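You operate a simulated robot arm through the tools that you are given. There is no shell and no other tool.

You are at the controls of a simulated robot arm. One attempt, no reset.

## Task
Put things in order on the top of the check bench. At the end: the tall green cap stands where the bent blue tube stood; the tall blue cap stands on top of the black reel; the bent blue tube stands where the yellow bin (marked "REWORK") stood; the blue reel from the top of the check bench stands on top of the green roll; the yellow bin from the top of the check bench stands where the blue reel stood; whatever was shut is shut again. Leave all else as you found it, and nothing knocked over.

The check looks at the end state, three seconds after you hand in, the way a careful person would. Anything else that was tipped, shoved, dropped, spilled or broken makes it a failure. Lids that push on must go on centred and level and be pressed home; caps that screw on are set level and turned clockwise until they are tight.

## Robot
A 6-joint arm with a two-finger parallel gripper, fixed in place. Base frame: the origin is at the foot of the arm, x ahead of it, y to its left, z up; the work surface is at about z = 0. Units: mm, rad, N and s.
With the tool pointing down near the work surface it reaches from about 180 to 460 mm from the base axis. Its first joint turns from -1.222 to 1.222 rad. Payload 1.9 kg.
The tool frame sits at the grasp point between the pads (the TCP): z along the fingers, y along the line on which they close. The tips reach 23 mm beyond it. The gripper opens to 94 mm. The fingers are 38 mm wide and 10 mm thick; the gripper's body (54 by 96 mm) begins 39 mm behind the TCP.
Orientation is told as [roll, pitch, yaw] about the base's x, y, z axes, in that order, counted from this pose: with the fingers straight down and closing along the base's y, the tool's x points along the base's -x, its y along +y and its z along -z.

## Interface
- The arm moves only by the tool drive_tool. Its argument "plan" is a list of rows, each an object of numbers (a shift or turn left out is 0, a gripper value left out holds the last): "dx", "dy", "dz": the shift along the tool's x, y, z in mm; "wx", "wy", "wz": the turn, a rotation vector about the tool's x, y, z in rad. In form: [{"dx": .., "dy": .., "dz": .., "wx": .., "wy": .., "wz": ..}, ...]. A call has 1 to 20 rows; each row shifts and turns the commanded pose from where the row before left it, along the tool's axes as they then stand. "hand" is the opening, from 0 (shut) to 1 (fully open), set as the call begins (left out, the last holds). A row lasts 0.2 s, in which the tool goes at most 50 mm and 0.15 rad; a call with a longer step from one row to the next is refused whole, and so is a gripper value outside its range. A pose out of reach is approached as far as the arm can. The call stops where the force on the tool passes 40 N (or 10 N more than at its start, if that is more) or the arm is blocked; 0.2 s more then pass. Each finger travels about 108 mm/s and halts on what it meets, pressing with about 33 N; the grip force reading is that of the motor and also rises with nothing between the fingers. The clock runs only during rows and for 0.2 s after the last one: add rows that do not move to give the fingers time. It gives the time, the measured TCP pose, the force on the tool (base axes), the opening and the grip force at its end, in the units of the frame above (readings bear some noise), with the torque about the TCP (base axes, N m) and any sound that the robot's microphone picked up, and new pictures: "pictures" is both (left out), scene, wrist or none.
- Cameras (640 x 400 px; columns grow to the right, rows downward): "scene" is fixed at [67.4, 322.8, 419.5]; the picture's right is [-0.63, -0.77, 0.00], its down [-0.48, 0.39, -0.79] and it looks along [0.61, -0.50, -0.62] (base axes); focal length 242 px, centre (320, 200). "wrist" rides on the gripper at [86, 16, -75] in the tool frame; the picture's right is [-0.18, 0.98, 0.00], its down [-0.58, -0.11, -0.81] and it looks along [-0.79, -0.15, 0.59] (tool axes); focal length 243 px, centre (320, 200). There is no depth. A picture from a camera that has moved, and an enlarged one, comes with that camera's place and axes in the base frame and with its lens.
- close_up(camera, box): a new picture of the part [left, top, right, bottom] of that camera's present view, enlarged. The clock stands still meanwhile.
- sign_off(): hands the job in; it is judged then, once.

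Nothing tells you positions but the pictures and the camera data. Unless the task says otherwise, let go and move clear before handing in.

The tools are called after "Call:" as a command line: name --argument value ..., lists and objects as JSON in quotes. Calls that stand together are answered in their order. drive_tool: Moves the arm, as the interface text tells. Its arguments: {"type":"object","properties":{"plan":{"type":"array","items":{"type":"object","properties":{"dx":{"type":"number"},"dy":{"type":"number"},"dz":{"type":"number"},"wx":{"type":"number"},"wy":{"type":"number"},"wz":{"type":"number"}}}},"hand":{"type":"number"},"pictures":{"type":"string","enum":["both","scene","wrist","none"]}},"required":["plan"]} The other tools are called the same way: close_up (camera, box) takes an enlarged picture of a part of a camera's view; sign_off () hands the job in.

At the start:

```text
clock: 0.0
ee_pos: [302.9, 53.8, 265.4]
orientation: [0.0, 0.0, 0.002]
contact_force: [0.0, 0.5, 0.4]
wrist_torque: [0.02, -0.06, 0.01]
gripper_width: 94.0
gripper_force: 0.1
```

scene: 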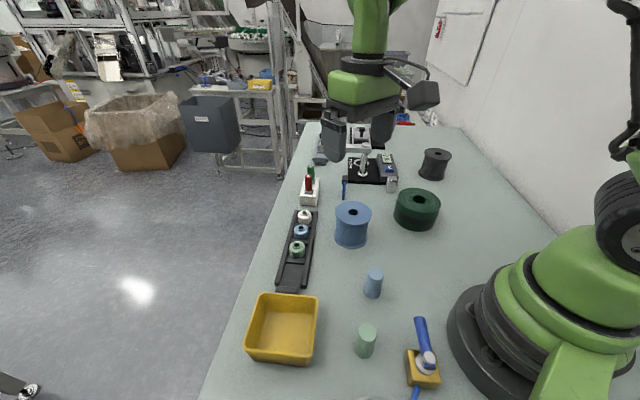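
wrist: 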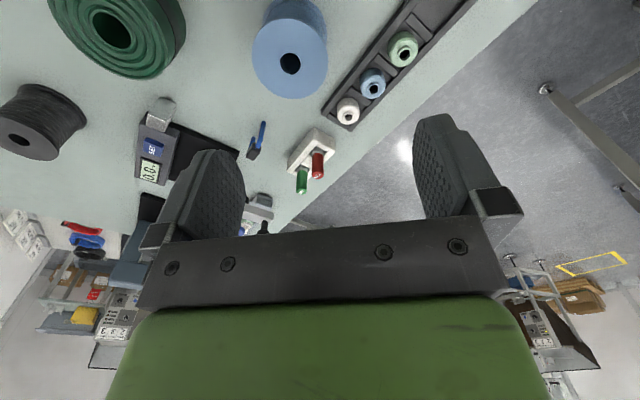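

I see the bench top with the yellow bin, green cap, blue cap, bent blue tube on a yellow block, blue reel, green roll and black reel. I'll take enlarged pictures to measure them before moving.

Call:
close_up --camera "scene" --box '[230, 260, 460, 400]'

Call:
close_up --camera "scene" --box '[270, 130, 470, 255]'

Call:
close_up --camera "wrist" --box '[0, 0, 480, 300]'

```text
2.78 times, centred on (345, 330) of scene
camera zoom: at [67.4, 322.8, 419.5], right [-0.63, -0.77, 0.0], down [-0.48, 0.39, -0.79], along [0.61, -0.5, -0.62], focal length 674 px, centre (250, -162)
```

zoom: 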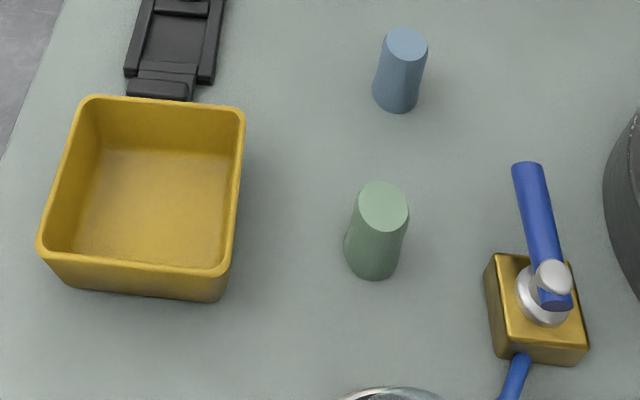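

```text
3.20 times, centred on (370, 192) of scene
camera zoom: at [67.4, 322.8, 419.5], right [-0.63, -0.77, 0.0], down [-0.48, 0.39, -0.79], along [0.61, -0.5, -0.62], focal length 775 px, centre (160, 224)
```

zoom: 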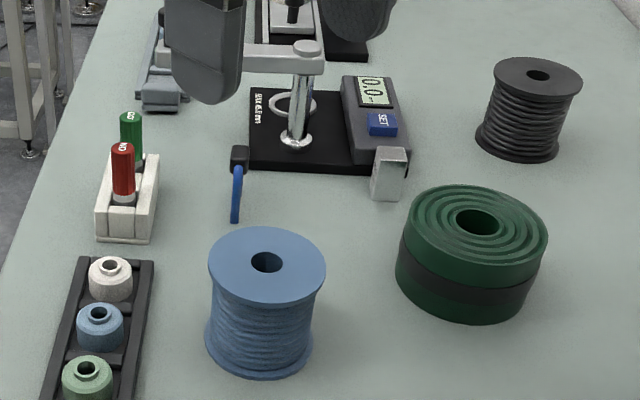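

```text
1.33 times, centred on (240, 150) of wrist
camera zoom: at [215.9, 70.3, 341.6], right [0.18, 0.98, 0.0], down [0.58, -0.11, 0.81], along [0.79, -0.15, -0.59], focal length 324 px, centre (427, 267)
```

zoom: 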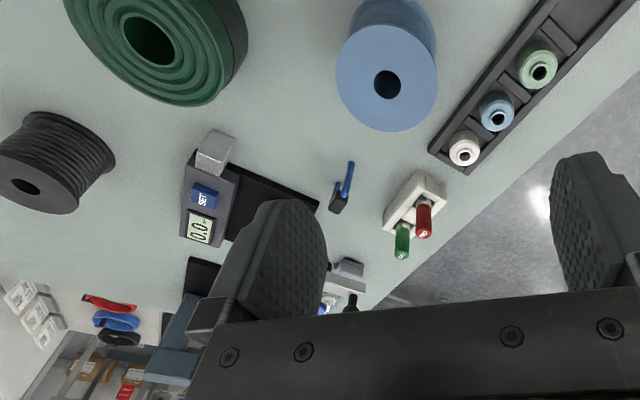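

The caps, bin and reels are placed; the "bent blue tube" needs to be identified for certain. I'll move the arm up and turn the wrist camera to look over the rest of the bench.

Call:
drive_tool --plan '[{"dx": 10, "dy": -30, "dz": -20}, {"dx": 10, "dy": -30, "dz": -20}, {"dx": 10, "dy": -30, "dz": -20}, {"dx": 10, "dy": -30, "dz": -10}, {"dx": 10, "dy": -30, "dz": 0}]'

```text
clock: 1.2
ee_pos: [252.9, -94.5, 334.9]
orientation: [0.002, -0.002, 0.001]
contact_force: [-0.1, 0.0, -0.3]
wrist_torque: [-0.01, 0.03, 0.01]
gripper_width: 93.8
gripper_force: 0.0
camera wrist: at [166.5, -78.7, 409.8], right [0.18, 0.98, 0.0], down [0.58, -0.11, 0.81], along [0.79, -0.15, -0.59], focal length 243 px, centre (320, 200)
```

scene: 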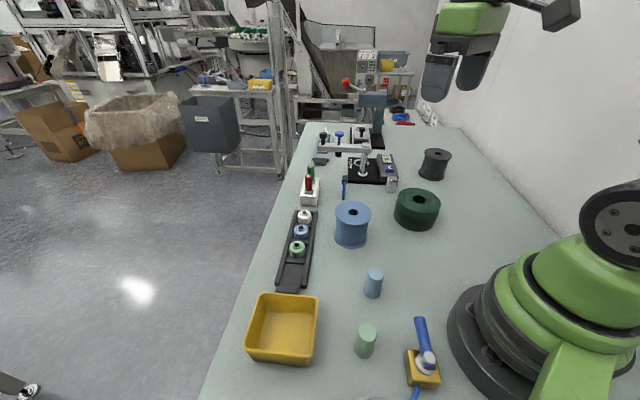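
wrist: 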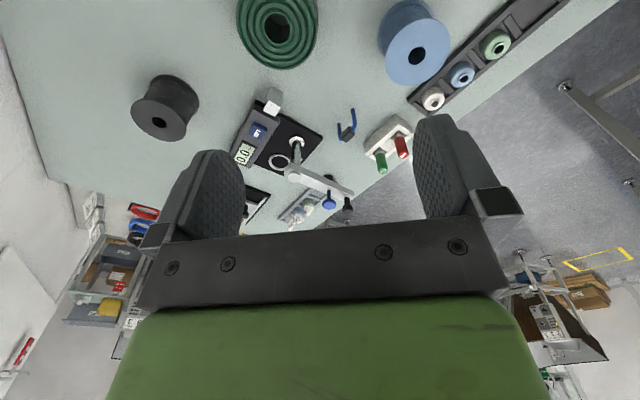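

Call:
close_up --camera "scene" --box '[300, 100, 460, 200]'

Call:
close_up --camera "wrist" --box '[220, 60, 460, 240]'

Call:
close_up --camera "scene" --box '[380, 300, 480, 400]'

```text
4.00 times, centred on (380, 150) of scene
camera zoom: at [67.4, 322.8, 419.5], right [-0.63, -0.77, 0.0], down [-0.48, 0.39, -0.79], along [0.61, -0.5, -0.62], focal length 968 px, centre (80, 400)
```

zoom: 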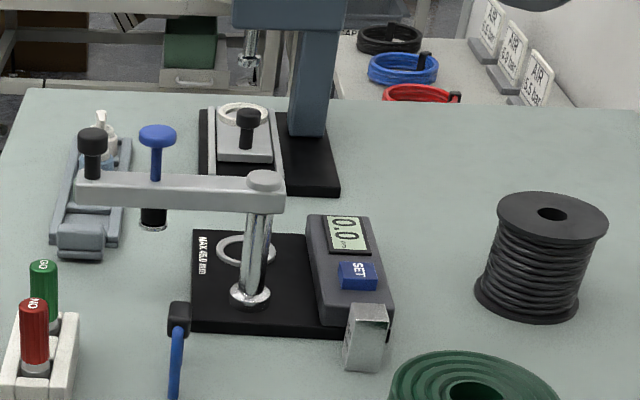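

```text
2.22 times, centred on (340, 150) of wrist
camera zoom: at [166.5, -78.7, 409.8], right [0.18, 0.98, 0.0], down [0.58, -0.11, 0.81], along [0.79, -0.15, -0.59], focal length 539 px, centre (276, 311)
```

zoom: 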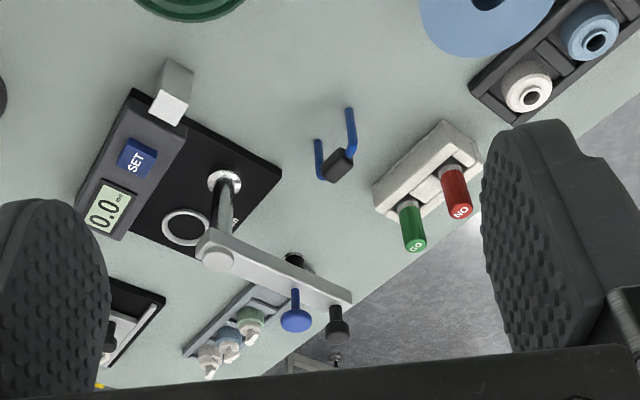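

```text
4.00 times, centred on (430, 350) of scene
camera zoom: at [67.4, 322.8, 419.5], right [-0.63, -0.77, 0.0], down [-0.48, 0.39, -0.79], along [0.61, -0.5, -0.62], focal length 968 px, centre (-120, -400)
```

zoom: 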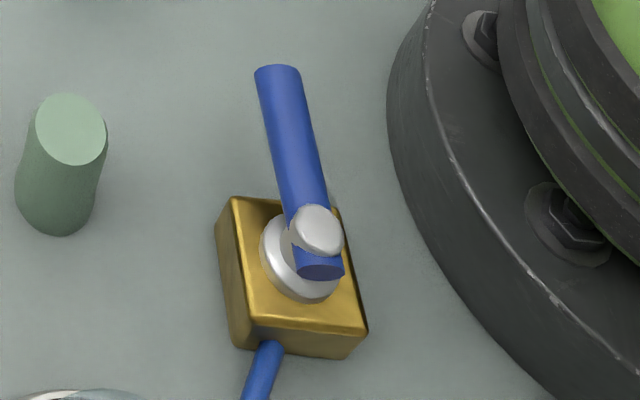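

There is a blue inverted-U-like item with a black block beside the gauge at about (455, -82), and a blue lever on a yellow block by the base. I'll bring the wrist camera nearer to the first one to identify it.

Call:
drive_tool --plan '[{"dx": -15, "dy": 3, "dz": 40}, {"dx": -15, "dy": 3, "dz": 40}, {"dx": -15, "dy": 3, "dz": 40}, {"dx": -15, "dy": 3, "dz": 40}, {"dx": -15, "dy": 3, "dz": 40}]' --pictures "both"

Call:
close_up --camera "wrist" --box '[220, 60, 460, 240]'

```text
clock: 2.4
ee_pos: [325.6, -80.9, 133.6]
orientation: [0.002, 0.0, -0.001]
contact_force: [-0.7, 0.2, -0.3]
wrist_torque: [0.01, 0.0, -0.04]
gripper_width: 94.1
gripper_force: 0.0
camera wrist: at [238.9, -64.4, 210.1], right [0.18, 0.98, 0.0], down [0.58, -0.11, 0.81], along [0.79, -0.15, -0.59], focal length 243 px, centre (320, 200)
```

scene: 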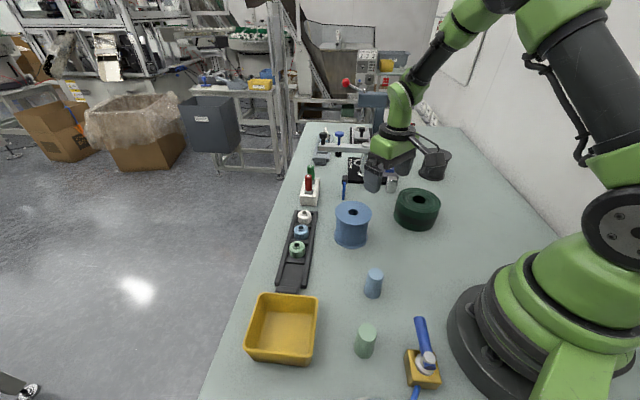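
wrist: 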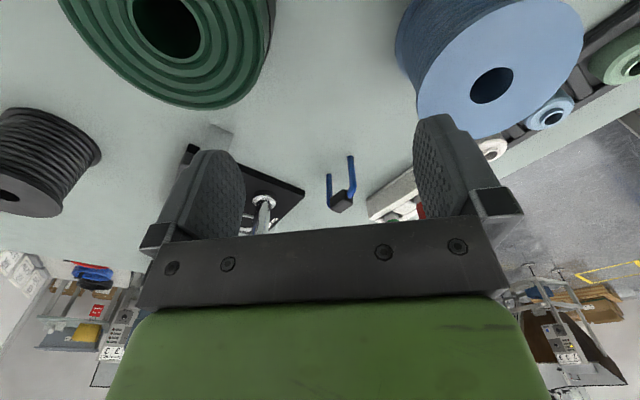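

```text
2.22 times, centred on (340, 150) of wrist
camera zoom: at [238.9, -64.4, 210.1], right [0.18, 0.98, 0.0], down [0.58, -0.11, 0.81], along [0.79, -0.15, -0.59], focal length 539 px, centre (276, 311)
```

zoom: 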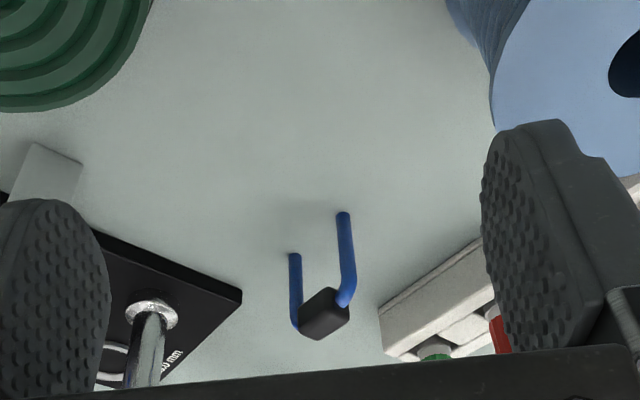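

The inverted-U blue tube with a black block at its top, at about (454, -82), is the bent blue tube. The black reel lies about 520 mm out, so I'll test reach there and see whether the wrist can turn so the camera sits on the outer side.

Call:
drive_tool --plan '[{"dz": -40}, {"dz": -40}, {"dz": -40}, {"wz": -0.15}, {"wz": -0.15}, {"wz": -0.15}, {"wz": -0.15}, {"wz": -0.15}, {"wz": -0.15}, {"wz": -0.15}, {"wz": -0.15}, {"wz": -0.15}, {"wz": -0.15}]' --pictures "both"

```text
clock: 5.2
ee_pos: [327.2, -81.6, 254.3]
orientation: [-0.001, -0.004, 1.503]
contact_force: [-0.3, 0.4, -0.2]
wrist_torque: [0.01, -0.03, -0.01]
gripper_width: 94.2
gripper_force: 0.1
camera wrist: at [305.2, -166.0, 330.4], right [-0.97, 0.25, 0.0], down [0.15, 0.57, 0.81], along [0.2, 0.78, -0.59], focal length 243 px, centre (320, 200)
```

scene: 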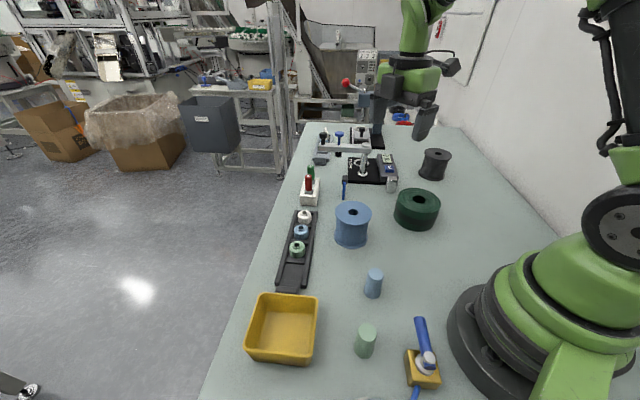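
wrist: 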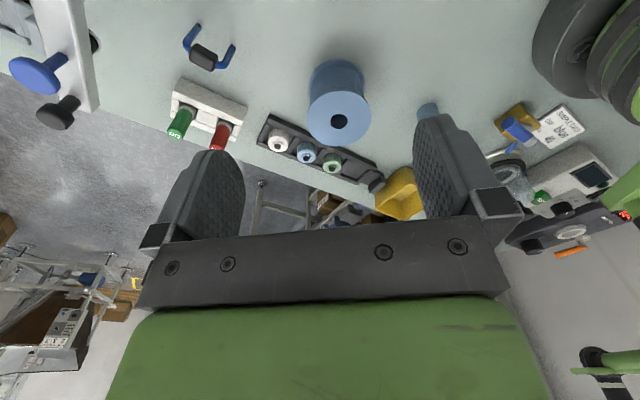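

Yaw to 1.5 rad works. I'll continue towards 2.4 rad while looking back at the near side of the bench.

Call:
drive_tool --plan '[{"wz": -0.15}, {"wz": -0.15}, {"wz": -0.15}, {"wz": -0.15}, {"wz": -0.15}, {"wz": -0.1}]' --pictures "wrist"

Call:
close_up --camera "wrist" --box '[220, 0, 480, 220]'

```text
clock: 6.6
ee_pos: [326.2, -81.4, 255.7]
orientation: [0.0, 0.001, 2.353]
contact_force: [0.3, 0.2, -0.7]
wrist_torque: [0.02, -0.01, -0.01]
gripper_width: 94.1
gripper_force: 0.1
camera wrist: at [376.8, -153.6, 331.1], right [-0.83, -0.56, 0.0], down [-0.33, 0.49, 0.81], along [-0.45, 0.67, -0.59], focal length 243 px, centre (320, 200)
```

wrist: 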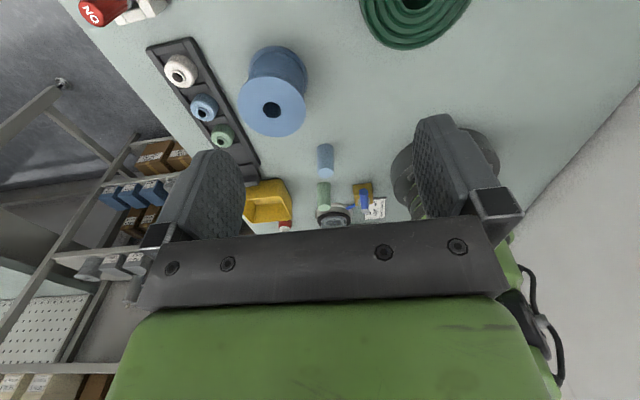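

```text
1.82 times, centred on (350, 110) of wrist
camera zoom: at [376.8, -153.6, 331.1], right [-0.83, -0.56, 0.0], down [-0.33, 0.49, 0.81], along [-0.45, 0.67, -0.59], focal length 441 px, centre (266, 364)
```

zoom: 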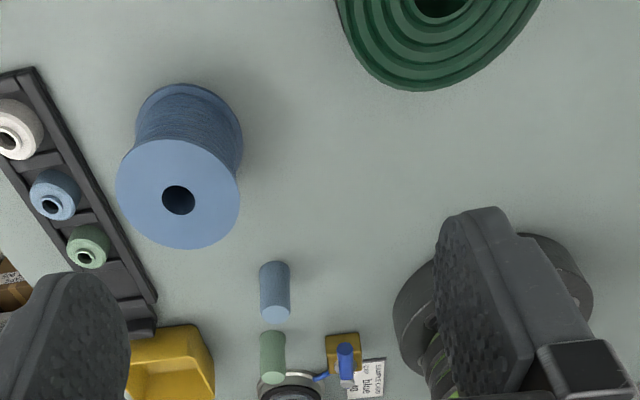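

The wrist camera now sees the whole near side; yaw 2.35 is reachable. Next I move toward the black reel at height and tilt the fingers outward to check that I can reach over it.

Call:
drive_tool --plan '[{"dx": 23, "dy": 24, "dz": 3}, {"dx": 23, "dy": 24, "dz": 3}, {"dx": 23, "dy": 24, "dz": 3}, {"dx": 23, "dy": 24, "dz": 3}, {"dx": 23, "dy": 24, "dz": 3}, {"dx": 23, "dy": 24, "dz": 3}, {"wy": 0.15}, {"wy": 0.15}, {"wy": 0.15}, {"wy": 0.15}]' --pictures "both"

```text
clock: 8.8
ee_pos: [313.8, -145.9, 168.1]
orientation: [-0.012, 0.579, 2.298]
contact_force: [2.1, 0.8, 1.2]
wrist_torque: [-0.03, 0.21, 0.03]
gripper_width: 94.0
gripper_force: 0.0
out of reach, approached as far as the arm can: row 1, 2, 3, 4, 5, 6
camera wrist: at [321.2, -181.0, 279.8], right [-0.83, -0.54, -0.11], down [-0.54, 0.76, 0.36], along [-0.11, 0.36, -0.93], focal length 243 px, centre (320, 200)
```

scene: 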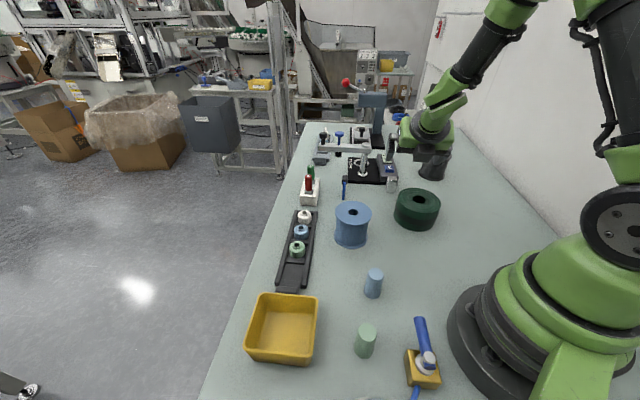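
wrist: 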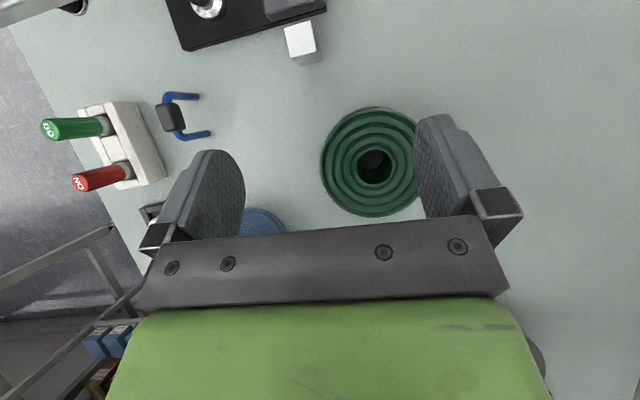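

The direct high move was out of reach and the arm slid to a nearer spot, hovering clear above the green roll. I'll pause one row to see where the arm has settled before planning on.

Call:
drive_tool --plan '[{}, {}]' --pictures "none"

```text
clock: 9.4
ee_pos: [317.0, -145.7, 170.1]
orientation: [-0.001, 0.598, 2.349]
contact_force: [0.4, -0.9, 0.6]
wrist_torque: [0.02, 0.01, 0.0]
gripper_width: 94.1
gripper_force: 0.1
```

The arm follows from the reached pose, tilt 0.6 rad, yaw 2.35. I'll add some tilt and go out over the black reel at a safe height.

Call:
drive_tool --plan '[{"wy": 0.15}, {"dx": 18.7, "dy": 17.1, "dz": 15.7}, {"dx": 18.7, "dy": 17.1, "dz": 15.7}, {"dx": 18.7, "dy": 17.1, "dz": 15.7}, {"dx": 18.7, "dy": 17.1, "dz": 15.7}, {"dx": 18.7, "dy": 17.1, "dz": 15.7}, {"dx": 18.7, "dy": 17.1, "dz": 15.7}, {"dx": 18.7, "dy": 17.1, "dz": 15.7}, {"dx": 18.7, "dy": 17.1, "dz": 15.7}]' --pictures "both"

```text
clock: 11.4
ee_pos: [354.3, -356.0, 179.2]
orientation: [0.05, 0.757, 2.367]
contact_force: [0.6, -0.3, -0.7]
wrist_torque: [0.0, -0.03, -0.04]
gripper_width: 93.9
gripper_force: 0.0
out of reach, approached as far as the arm can: row 8, 9
camera wrist: at [353.7, -372.5, 294.3], right [-0.81, -0.58, -0.09], down [-0.59, 0.79, 0.18], along [-0.04, 0.2, -0.98], focal length 243 px, centre (320, 200)
```

scene: 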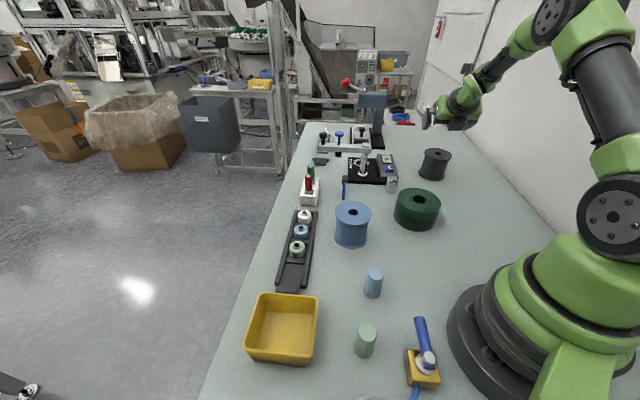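
wrist: 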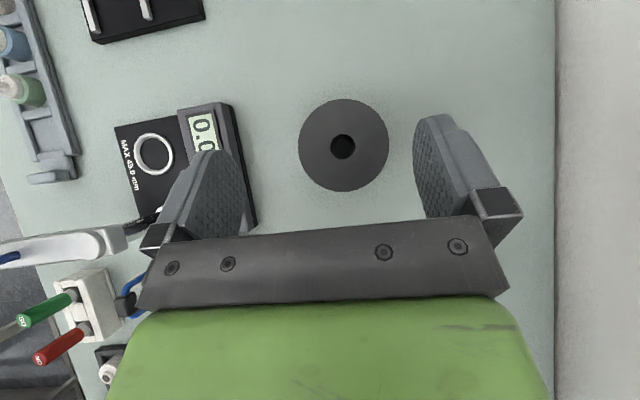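

I can reach over the black reel with a tilt of about 0.75 rad; its hole reads at about (356, -378). Now I retreat, stand the tool upright again and go look at the blue cap.

Call:
drive_tool --plan '[{"dx": -18.7, "dy": -17.1, "dz": -15.7}, {"dx": -18.7, "dy": -17.1, "dz": -15.7}, {"dx": -18.7, "dy": -17.1, "dz": -15.7}, {"dx": -18.7, "dy": -17.1, "dz": -15.7}, {"dx": -18.7, "dy": -17.1, "dz": -15.7}, {"dx": -18.7, "dy": -17.1, "dz": -15.7}, {"dx": -18.7, "dy": -17.1, "dz": -15.7}, {"wy": -0.15}, {"wy": -0.15}, {"wy": -0.15}, {"wy": -0.15}, {"wy": -0.15}]' --pictures "wrist"

```text
clock: 14.0
ee_pos: [319.0, -179.9, 163.3]
orientation: [0.023, 0.069, 2.333]
contact_force: [0.1, -0.1, 0.1]
wrist_torque: [0.0, -0.04, 0.0]
gripper_width: 94.0
gripper_force: 0.1
out of reach, approached as far as the arm can: row 1, 2, 3, 9, 12
camera wrist: at [364.4, -248.3, 245.6], right [-0.84, -0.54, 0.01], down [-0.35, 0.55, 0.76], along [-0.42, 0.63, -0.65], focal length 243 px, centre (320, 200)
```

wrist: 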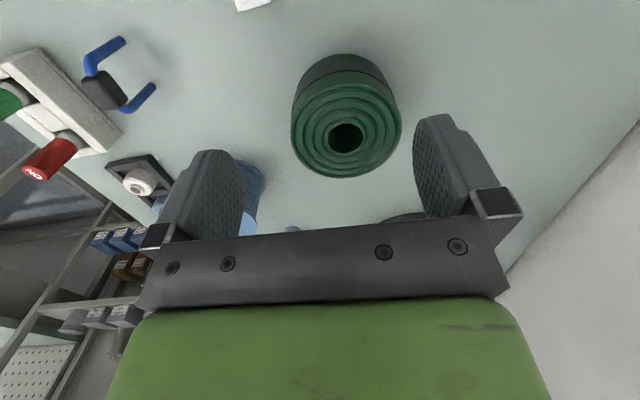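

Some rows hit a joint limit (turn too far at this azimuth), but everything is clear. I'll back toward the centre, reduce the yaw and level the tool.

Call:
drive_tool --plan '[{"dx": -33, "dy": -13.5, "dz": -5}, {"dx": -33, "dy": -13.5, "dz": -5}, {"dx": -33, "dy": -13.5, "dz": -5}, {"dx": -33, "dy": -13.5, "dz": -5}, {"dx": -33, "dy": -13.5, "dz": -5}, {"dx": -33, "dy": -13.5, "dz": -5}, {"wy": -0.07}, {"wz": 0.15}, {"wz": 0.15}, {}]' --pictures "both"

```text
clock: 16.2
ee_pos: [238.3, 19.2, 178.0]
orientation: [0.019, 0.005, 2.035]
contact_force: [-0.4, 0.8, -1.3]
wrist_torque: [0.0, 0.01, -0.01]
gripper_width: 93.9
gripper_force: 0.1
camera wrist: at [264.0, -63.8, 254.6], right [-0.96, -0.28, 0.02], down [-0.15, 0.58, 0.8], along [-0.23, 0.77, -0.6], focal length 243 px, centre (320, 200)
```

scene: 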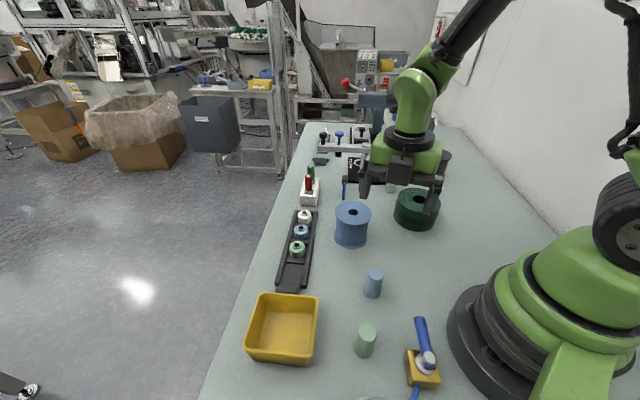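
wrist: 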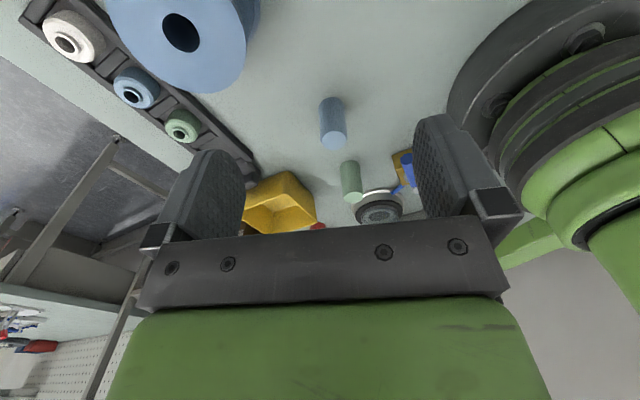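

The tool is level again near (238, 19, 178). I'll enlarge the view of the caps and bin to refine positions.

Call:
close_up --camera "wrist" --box '[270, 80, 430, 180]'

Call:
close_up --camera "wrist" --box '[240, 140, 420, 240]'

```text
4.00 times, centred on (350, 130) of wrist
camera zoom: at [264.0, -63.8, 254.6], right [-0.96, -0.28, 0.02], down [-0.15, 0.58, 0.8], along [-0.23, 0.77, -0.6], focal length 970 px, centre (200, 480)
```

zoom: 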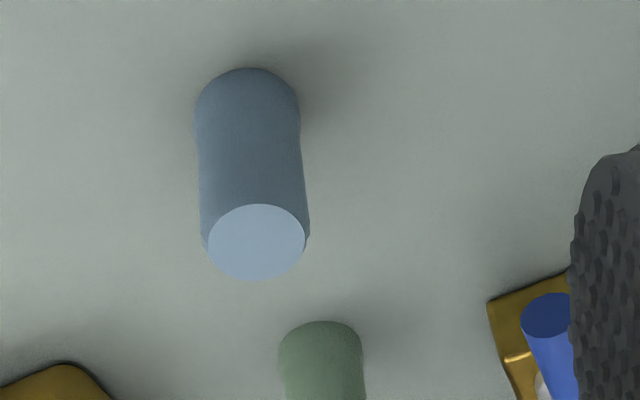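

```text
3.56 times, centred on (330, 190) of wrist
camera zoom: at [264.0, -63.8, 254.6], right [-0.96, -0.28, 0.02], down [-0.15, 0.58, 0.8], along [-0.23, 0.77, -0.6], focal length 863 px, centre (284, 236)
```

zoom: 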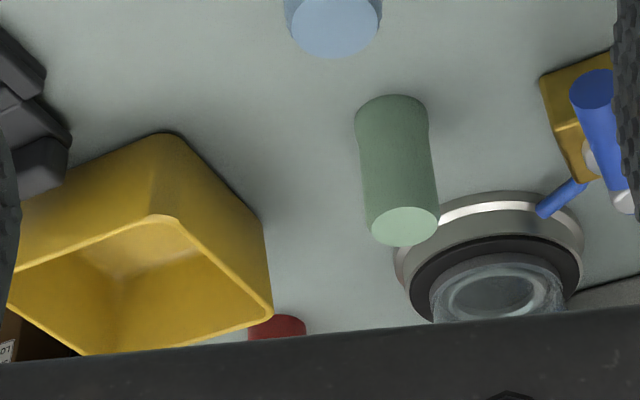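

The blue cap is a plain cylinder about 28 mm wide and about 60 mm tall near (201, 87). I'll hover over it with the fingers part-closed and check alignment.

Call:
drive_tool --plan '[{"wx": 0.019, "wy": -0.005}, {"dx": -26, "dy": 1, "dz": 13}, {"dx": -26, "dy": 1, "dz": 20}, {"dx": -26, "dy": 1.5, "dz": 20}, {}]' --hand 0.65 --pictures "both"

Call:
close_up --camera "wrist" --box '[220, 60, 460, 210]'

```text
clock: 17.4
ee_pos: [202.4, 89.9, 122.8]
orientation: [0.0, 0.0, 2.037]
contact_force: [0.3, 0.3, 0.4]
wrist_torque: [0.05, -0.04, 0.0]
gripper_width: 61.1
gripper_force: 0.1
camera wrist: at [226.3, 5.7, 198.5], right [-0.96, -0.28, 0.0], down [-0.16, 0.57, 0.81], along [-0.22, 0.78, -0.59], focal length 243 px, centre (320, 200)
```

scene: 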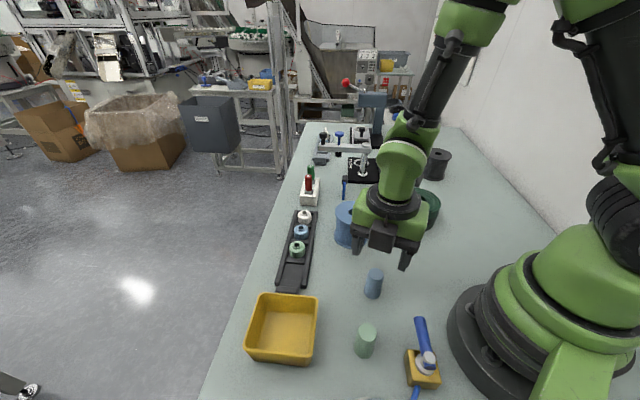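
wrist: 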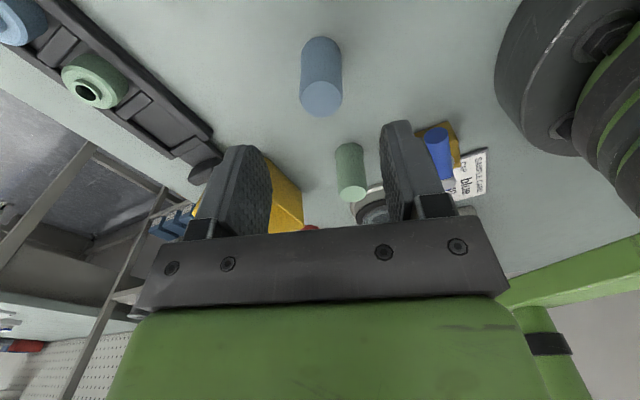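

```text
2.67 times, centred on (340, 135) of wrist
camera zoom: at [226.3, 5.7, 198.5], right [-0.96, -0.28, 0.0], down [-0.16, 0.57, 0.81], along [-0.22, 0.78, -0.59], focal length 647 px, centre (267, 373)
```

zoom: 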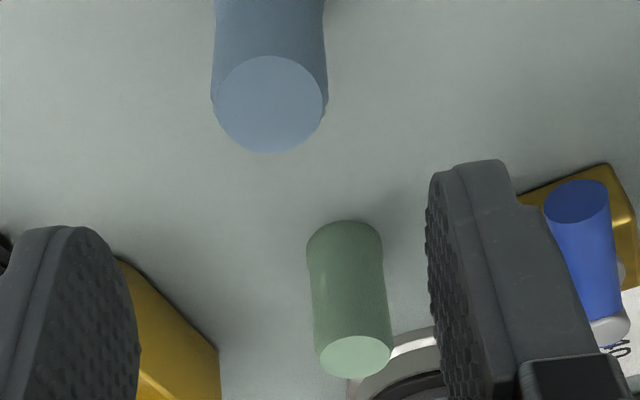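

The cap sits about 5 mm off in tool x and is centred between the fingers. I'll shift, descend to z≈35 and grip.

Call:
drive_tool --plan '[{"dx": 5, "dy": 1, "dz": 8}, {"dz": 20}, {"dz": 20}, {"dz": 20}, {"dz": 15}, {"dz": 5}, {}]' --pictures "both"

```text
clock: 19.0
ee_pos: [201.9, 82.6, 36.2]
orientation: [0.0, -0.002, 2.037]
contact_force: [-0.7, -0.5, 0.2]
wrist_torque: [0.0, 0.02, -0.04]
gripper_width: 61.1
gripper_force: 0.1
camera wrist: at [225.9, -2.0, 110.9], right [-0.96, -0.28, 0.0], down [-0.16, 0.57, 0.81], along [-0.22, 0.78, -0.59], focal length 243 px, centre (320, 200)
```

scene: 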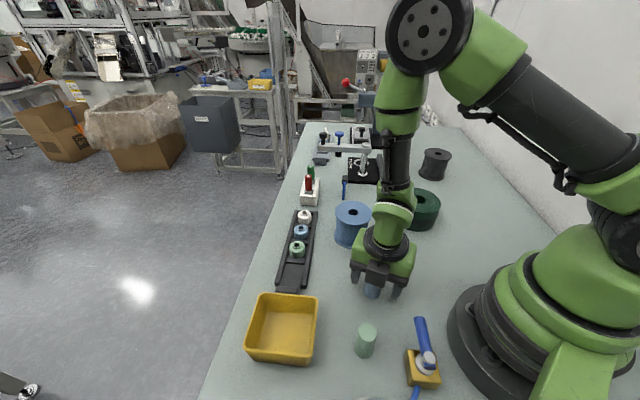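
wrist: 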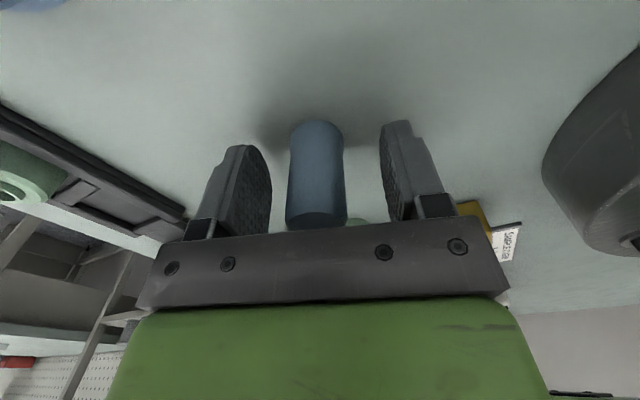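

The cap stands between the pads, about 4 mm toward tool −x. I'll nudge and close the fingers.

Call:
drive_tool --plan '[{"dx": -4}, {}]' --pictures "none"

Call:
drive_tool --plan '[{}, {}, {}]' --hand 0 --pictures "wrist"

```text
clock: 19.6
ee_pos: [199.0, 88.9, 35.6]
orientation: [0.001, -0.001, 2.036]
contact_force: [0.0, 0.2, 0.0]
wrist_torque: [0.02, 0.0, -0.04]
gripper_width: 61.1
gripper_force: 0.1
```

```text
clock: 20.4
ee_pos: [200.7, 86.3, 36.6]
orientation: [0.0, -0.003, 2.037]
contact_force: [0.5, -0.3, 0.1]
wrist_torque: [0.02, -0.01, 0.06]
gripper_width: 28.1
gripper_force: 11.6
camera wrist: at [224.3, 2.4, 112.2], right [-0.96, -0.28, 0.0], down [-0.16, 0.57, 0.81], along [-0.22, 0.78, -0.59], focal length 243 px, centre (320, 200)
```

wrist: 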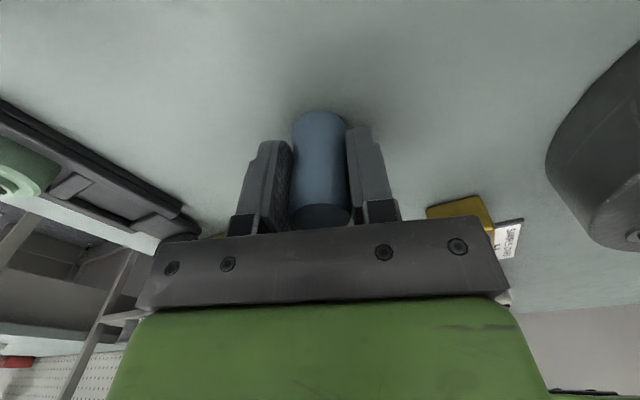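

The cap is gripped (28 mm wide) but the black reel needs an outward-tilted tool, so I'll release here, tilt the tool about 0.8 rad around the standing cap with the wrist toward +y, and regrip it with that tilt.

Call:
drive_tool --plan '[{}, {}, {}, {"dz": -2}]' --hand 0.62 --pictures "wrist"

```text
clock: 21.4
ee_pos: [198.8, 87.4, 39.2]
orientation: [-0.001, -0.002, 2.036]
contact_force: [-0.2, 0.2, -0.7]
wrist_torque: [0.02, 0.0, 0.0]
gripper_width: 58.2
gripper_force: 0.0
camera wrist: at [223.4, 3.1, 113.9], right [-0.96, -0.28, 0.0], down [-0.16, 0.57, 0.81], along [-0.22, 0.78, -0.59], focal length 243 px, centre (320, 200)
```

wrist: 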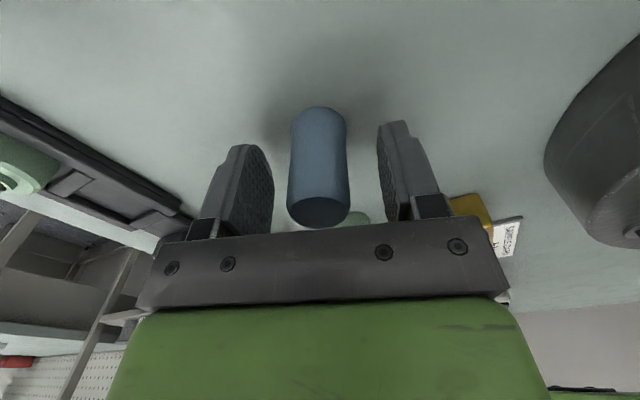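

Cap still standing free. I'll yaw and begin tilting in small checked steps.

Call:
drive_tool --plan '[{"wz": 0.135}, {"wz": 0.135}, {"wy": 0.13}, {"wy": 0.13}]' --pictures "wrist"

```text
clock: 22.4
ee_pos: [202.7, 88.2, 39.2]
orientation: [-0.02, 0.14, 1.767]
contact_force: [0.3, -0.1, -0.6]
wrist_torque: [0.01, -0.01, -0.02]
gripper_width: 58.3
gripper_force: 0.1
out of reach, approached as far as the arm can: row 3, 4
camera wrist: at [199.8, 10.8, 125.3], right [-1.0, -0.02, -0.04], down [-0.04, 0.69, 0.72], along [0.02, 0.72, -0.69], focal length 243 px, centre (320, 200)
```

wrist: 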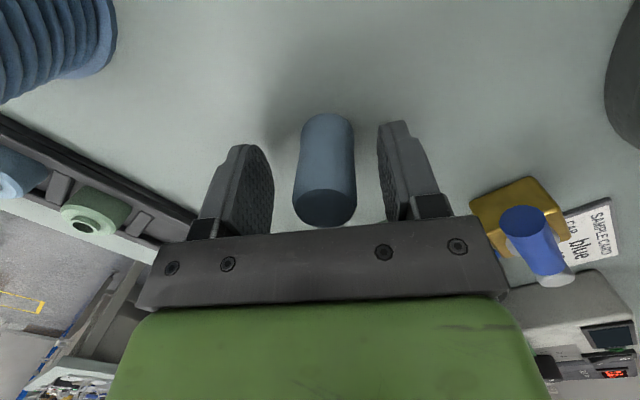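

Tilting sideways is near a wrist singularity here so it goes only part-way, but the position is holding and the cap is untouched. I'll continue with smaller steps.

Call:
drive_tool --plan '[{"wy": 0.04}, {"wy": 0.04}, {"wy": 0.04}, {"wy": 0.04}, {"wy": 0.04}]' --pictures "wrist"

```text
clock: 23.6
ee_pos: [198.6, 85.7, 38.8]
orientation: [-0.019, 0.34, 1.763]
contact_force: [0.0, 0.2, 0.7]
wrist_torque: [-0.03, 0.0, 0.0]
gripper_width: 58.1
gripper_force: 0.1
camera wrist: at [192.9, 27.5, 138.5], right [-1.0, -0.02, -0.08], down [-0.06, 0.82, 0.57], along [0.05, 0.57, -0.82], focal length 243 px, centre (320, 200)
```

wrist: 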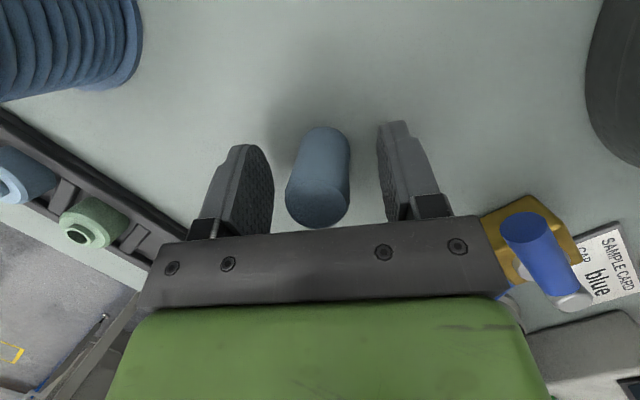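

It is moving properly now. I'll continue the tilt to about 0.8 and look at the card as well.

Call:
close_up --camera "wrist" --box '[560, 210, 640, 310]'

Call:
drive_tool --plan '[{"wy": 0.06, "wx": -0.019}, {"wy": 0.08}, {"wy": 0.08}, {"wy": 0.08}, {"wy": 0.08}, {"wy": 0.08}]' --pictures "both"

```text
4.00 times, centred on (600, 260) of wrist
camera zoom: at [192.9, 27.5, 138.5], right [-1.0, -0.02, -0.08], down [-0.06, 0.82, 0.57], along [0.05, 0.57, -0.82], focal length 970 px, centre (-800, -40)
```

zoom: 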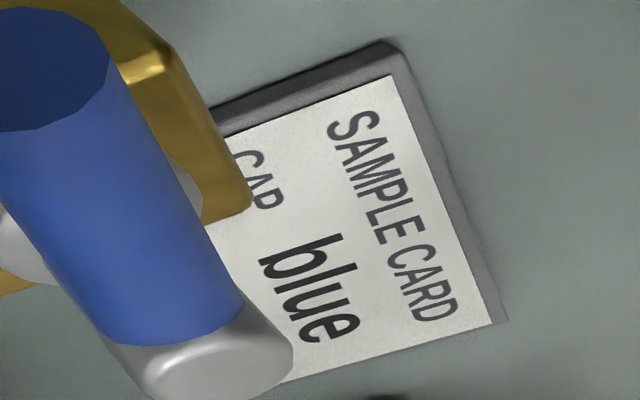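

```text
clock: 25.0
ee_pos: [199.9, 87.2, 39.8]
orientation: [-0.001, 0.799, 1.761]
contact_force: [-0.1, 0.5, 0.6]
wrist_torque: [0.04, -0.01, 0.0]
gripper_width: 58.4
gripper_force: 0.1
camera wrist: at [185.2, 76.9, 154.1], right [-0.99, -0.06, -0.13], down [-0.08, 0.99, 0.14], along [0.12, 0.15, -0.98], focal length 243 px, centre (320, 200)
```

scene: 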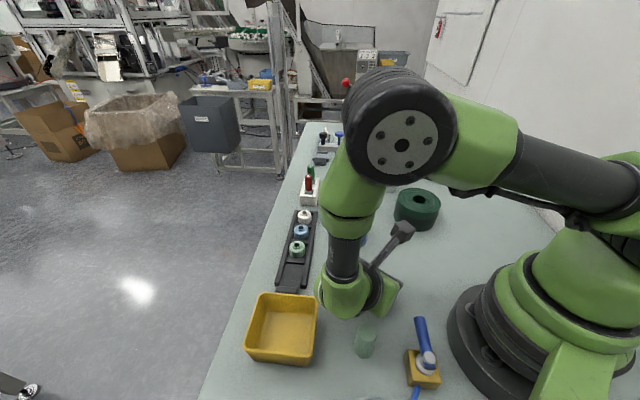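
wrist: 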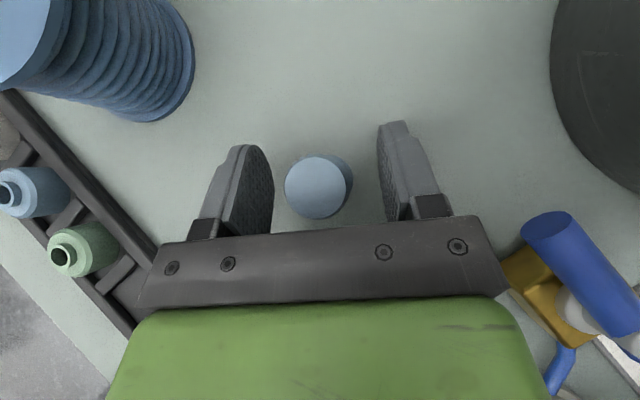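

The tool now tilts 0.8 rad with the cap centred between the pads at about (199.5, 87.5). Closing to grip.

Call:
drive_tool --plan '[{}, {}, {}, {}]' --hand 0 --pictures "wrist"

```text
clock: 26.0
ee_pos: [200.4, 85.9, 38.6]
orientation: [-0.002, 0.8, 1.763]
contact_force: [-0.7, 0.1, 1.4]
wrist_torque: [0.01, -0.01, 0.0]
gripper_width: 28.1
gripper_force: 12.4
camera wrist: at [185.3, 76.6, 154.1], right [-0.99, -0.06, -0.13], down [-0.08, 0.99, 0.15], along [0.12, 0.15, -0.98], focal length 243 px, centre (320, 200)
```

wrist: 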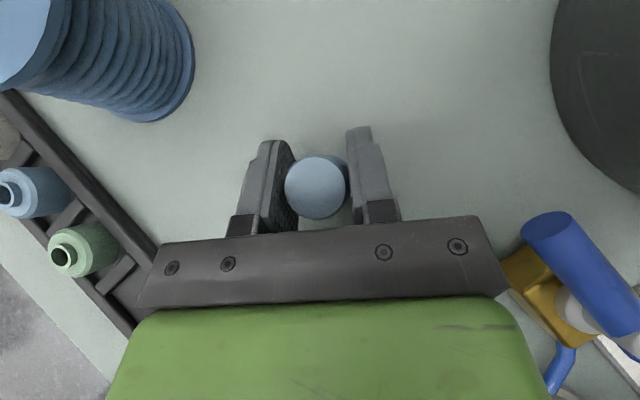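

Gripped at 28 mm. Lifting straight up in base terms.

Call:
drive_tool --plan '[{"dx": 3.6, "dz": -3.5}, {"dx": 14.3, "dz": -13.9}, {"dx": 14.3, "dz": -13.9}, {"dx": 14.3, "dz": -13.9}, {"dx": 14.3, "dz": -13.9}, {"dx": 14.3, "dz": -13.9}]' --pictures "both"

```text
clock: 27.4
ee_pos: [186.1, 78.3, 134.1]
orientation: [-0.012, 0.802, 1.756]
contact_force: [0.4, -0.1, 0.9]
wrist_torque: [0.02, 0.02, 0.0]
gripper_width: 28.6
gripper_force: 12.0
out of reach, approached as far as the arm can: row 5, 6
camera wrist: at [170.2, 69.0, 249.9], right [-0.99, -0.06, -0.14], down [-0.08, 0.99, 0.14], along [0.13, 0.15, -0.98], focal length 243 px, centre (320, 200)
```

scene: 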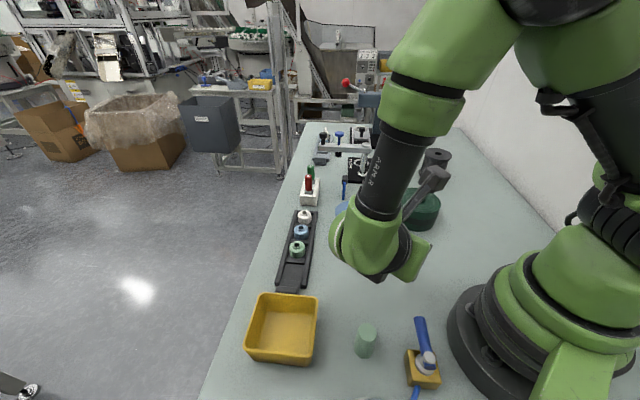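
wrist: 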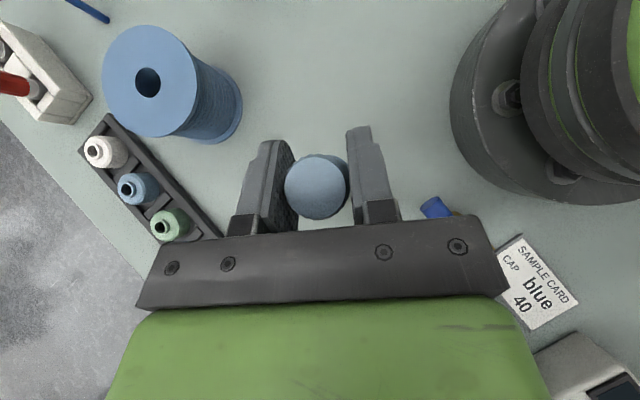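

Cap lifted with no shift in the grip. I'll carry it at height over toward the black reel, keeping the tilt and yaw.

Call:
drive_tool --plan '[{"dx": 21, "dy": -7.8, "dz": 14.25}, {"dx": 21, "dy": -7.8, "dz": 14.25}, {"dx": 21, "dy": -7.8, "dz": 14.25}, {"dx": 21, "dy": -7.8, "dz": 14.25}, {"dx": 21, "dy": -7.8, "dz": 14.25}, {"dx": 21, "dy": -7.8, "dz": 14.25}, {}]' --pictures "wrist"

```text
clock: 29.0
ee_pos: [243.2, -64.2, 143.6]
orientation: [-0.007, 0.801, 1.76]
contact_force: [0.3, 0.5, 0.1]
wrist_torque: [-0.01, 0.0, 0.02]
gripper_width: 28.5
gripper_force: 12.5
out of reach, approached as far as the arm can: row 3, 4, 5, 6
camera wrist: at [227.6, -73.8, 259.5], right [-0.99, -0.06, -0.14], down [-0.08, 0.99, 0.14], along [0.13, 0.15, -0.98], focal length 243 px, centre (320, 200)
```

wrist: 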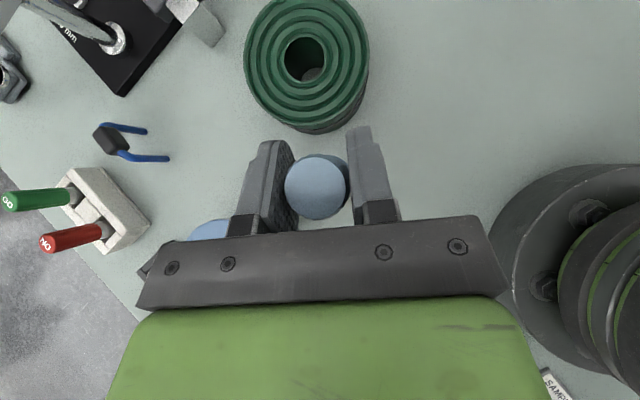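

Path is clear with the cap bottom at about 105 mm. Continuing outward toward the black reel.

Call:
drive_tool --plan '[{"dx": 26.1, "dy": -5.9, "dz": 25.9}, {"dx": 26.1, "dy": -5.9, "dz": 25.9}, {"dx": 26.1, "dy": -5.9, "dz": 25.9}, {"dx": 26.1, "dy": -5.9, "dz": 25.9}, {"dx": 26.1, "dy": -5.9, "dz": 25.9}, {"dx": 26.1, "dy": -5.9, "dz": 25.9}, {}]' --pictures "both"

```text
clock: 30.6
ee_pos: [251.8, -252.5, 93.0]
orientation: [-0.007, 0.802, 1.758]
contact_force: [0.0, 1.0, -0.6]
wrist_torque: [-0.04, 0.0, -0.02]
gripper_width: 28.7
gripper_force: 12.0
out of reach, approached as far as the arm can: row 1, 2, 3, 4, 5, 6
camera wrist: at [236.7, -262.1, 209.1], right [-0.99, -0.06, -0.14], down [-0.08, 0.99, 0.14], along [0.13, 0.15, -0.98], focal length 243 px, centre (320, 200)
```

scene: 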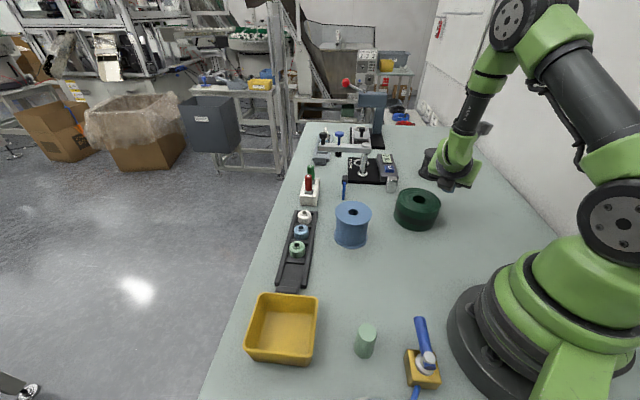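
wrist: 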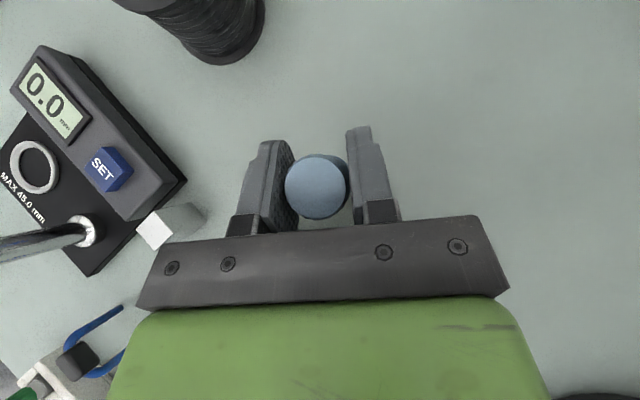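

The arm slid low (cap bottom still ~54 mm up, nothing touched) because a wrist joint is at its limit in this pose. I'll rotate the yaw back a little about the vertical, which should free the wrist, and raise.

Call:
drive_tool --plan '[{"wx": -0.072, "wz": 0.07}, {"wx": -0.072, "wz": 0.07}, {"wx": -0.072, "wz": 0.07}, {"wx": -0.072, "wz": 0.07}, {}]' --pictures "wrist"

```text
clock: 31.8
ee_pos: [220.6, -235.8, 77.0]
orientation: [-0.006, 0.802, 1.356]
contact_force: [-0.1, 0.6, -0.6]
wrist_torque: [0.0, 0.03, -0.01]
gripper_width: 28.4
gripper_force: 12.3
out of reach, approached as far as the arm can: row 1, 2, 3, 4
camera wrist: at [203.3, -239.2, 191.2], right [-0.93, 0.33, -0.14], down [0.31, 0.94, 0.14], along [0.18, 0.09, -0.98], focal length 243 px, centre (320, 200)
```

wrist: 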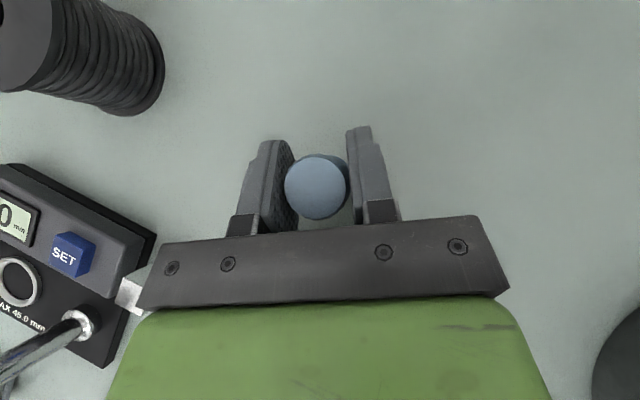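

The position slid while turning, so another joint is limiting. I'll look at the arm's configuration in the scene view before moving further.

Call:
drive_tool --plan '[{}]' --pictures "scene"

Call:
close_up --camera "scene" --box '[380, 0, 640, 240]'

```text
clock: 32.2
ee_pos: [220.9, -236.7, 76.2]
orientation: [-0.005, 0.8, 1.358]
contact_force: [0.5, -0.2, 0.3]
wrist_torque: [0.0, 0.01, -0.03]
gripper_width: 28.1
gripper_force: 11.7
```

scene: 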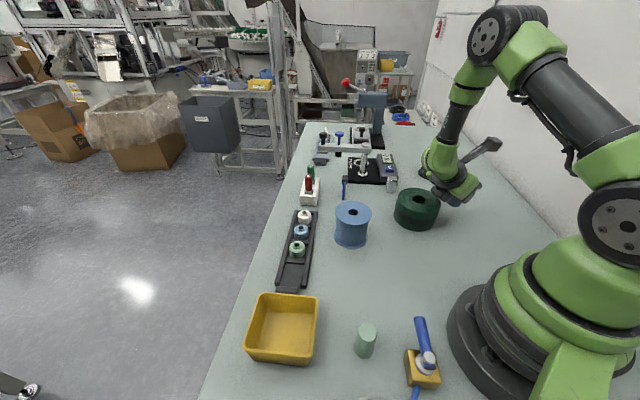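

```text
1.67 times, centred on (510, 120) of scene
camera zoom: at [67.4, 322.8, 419.5], right [-0.63, -0.77, 0.0], down [-0.48, 0.39, -0.79], along [0.61, -0.5, -0.62], focal length 404 px, centre (3, 333)
```

zoom: 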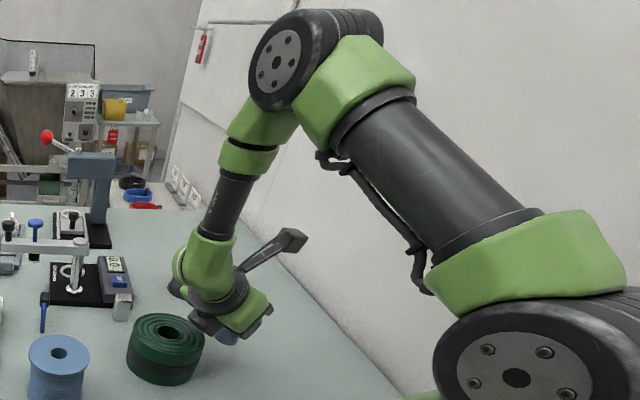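

The forearm hangs vertical and the cap is still firmly held. I'll probe small moves one at a time to find which joint is limiting, starting with a rise.

Call:
drive_tool --plan '[{"dx": 7.2, "dz": -7}, {"dx": 7.2, "dz": -7}, {}]' --pictures "none"

Call:
drive_tool --plan '[{"wz": -0.1}, {}]' --pictures "none"

Call:
drive_tool --plan '[{"wz": 0.1}, {}]' --pictures "none"

```text
clock: 33.0
ee_pos: [212.7, -231.6, 91.6]
orientation: [-0.004, 0.8, 1.357]
contact_force: [-0.2, -0.3, -0.1]
wrist_torque: [0.03, -0.01, -0.01]
gripper_width: 28.6
gripper_force: 12.0
out of reach, approached as far as the arm can: row 1, 2
```

```text
clock: 33.6
ee_pos: [203.7, -227.0, 85.0]
orientation: [0.097, 0.796, 1.501]
contact_force: [0.5, 0.4, 0.3]
wrist_torque: [0.02, 0.02, -0.05]
gripper_width: 28.6
gripper_force: 12.5
out of reach, approached as far as the arm can: row 1
```

```text
clock: 34.2
ee_pos: [202.1, -228.2, 84.6]
orientation: [-0.002, 0.8, 1.358]
contact_force: [-0.6, 0.1, 0.4]
wrist_torque: [-0.02, -0.01, -0.01]
gripper_width: 28.6
gripper_force: 11.7
```

Turning the tool negative about its own axis is what is blocked (last joint at its limit); positive is free. I'll turn it +0.45 rad away from the limit, rise, and then return to an upright tool to re-choose the wrist branch.

Call:
drive_tool --plan '[{"wz": 0.15}, {"wz": 0.15}, {"wz": 0.15}, {"dx": 12.9, "dy": -6.2, "dz": -13.9}, {"dx": 12.9, "dy": -6.2, "dz": -13.9}, {"dx": 12.9, "dy": -6.2, "dz": -13.9}, {}]' --pictures "wrist"

```text
clock: 35.8
ee_pos: [201.8, -228.0, 145.2]
orientation: [-0.422, 0.703, 0.754]
contact_force: [-0.2, 0.1, -0.1]
wrist_torque: [-0.03, 0.0, 0.0]
gripper_width: 28.3
gripper_force: 12.3
camera wrist: at [151.5, -211.8, 248.7], right [-0.7, 0.57, -0.43], down [0.53, 0.82, 0.22], along [0.47, -0.07, -0.88], focal length 243 px, centre (320, 200)
```

wrist: 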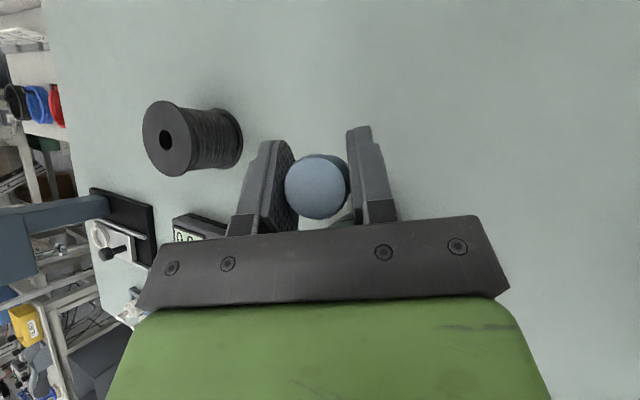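

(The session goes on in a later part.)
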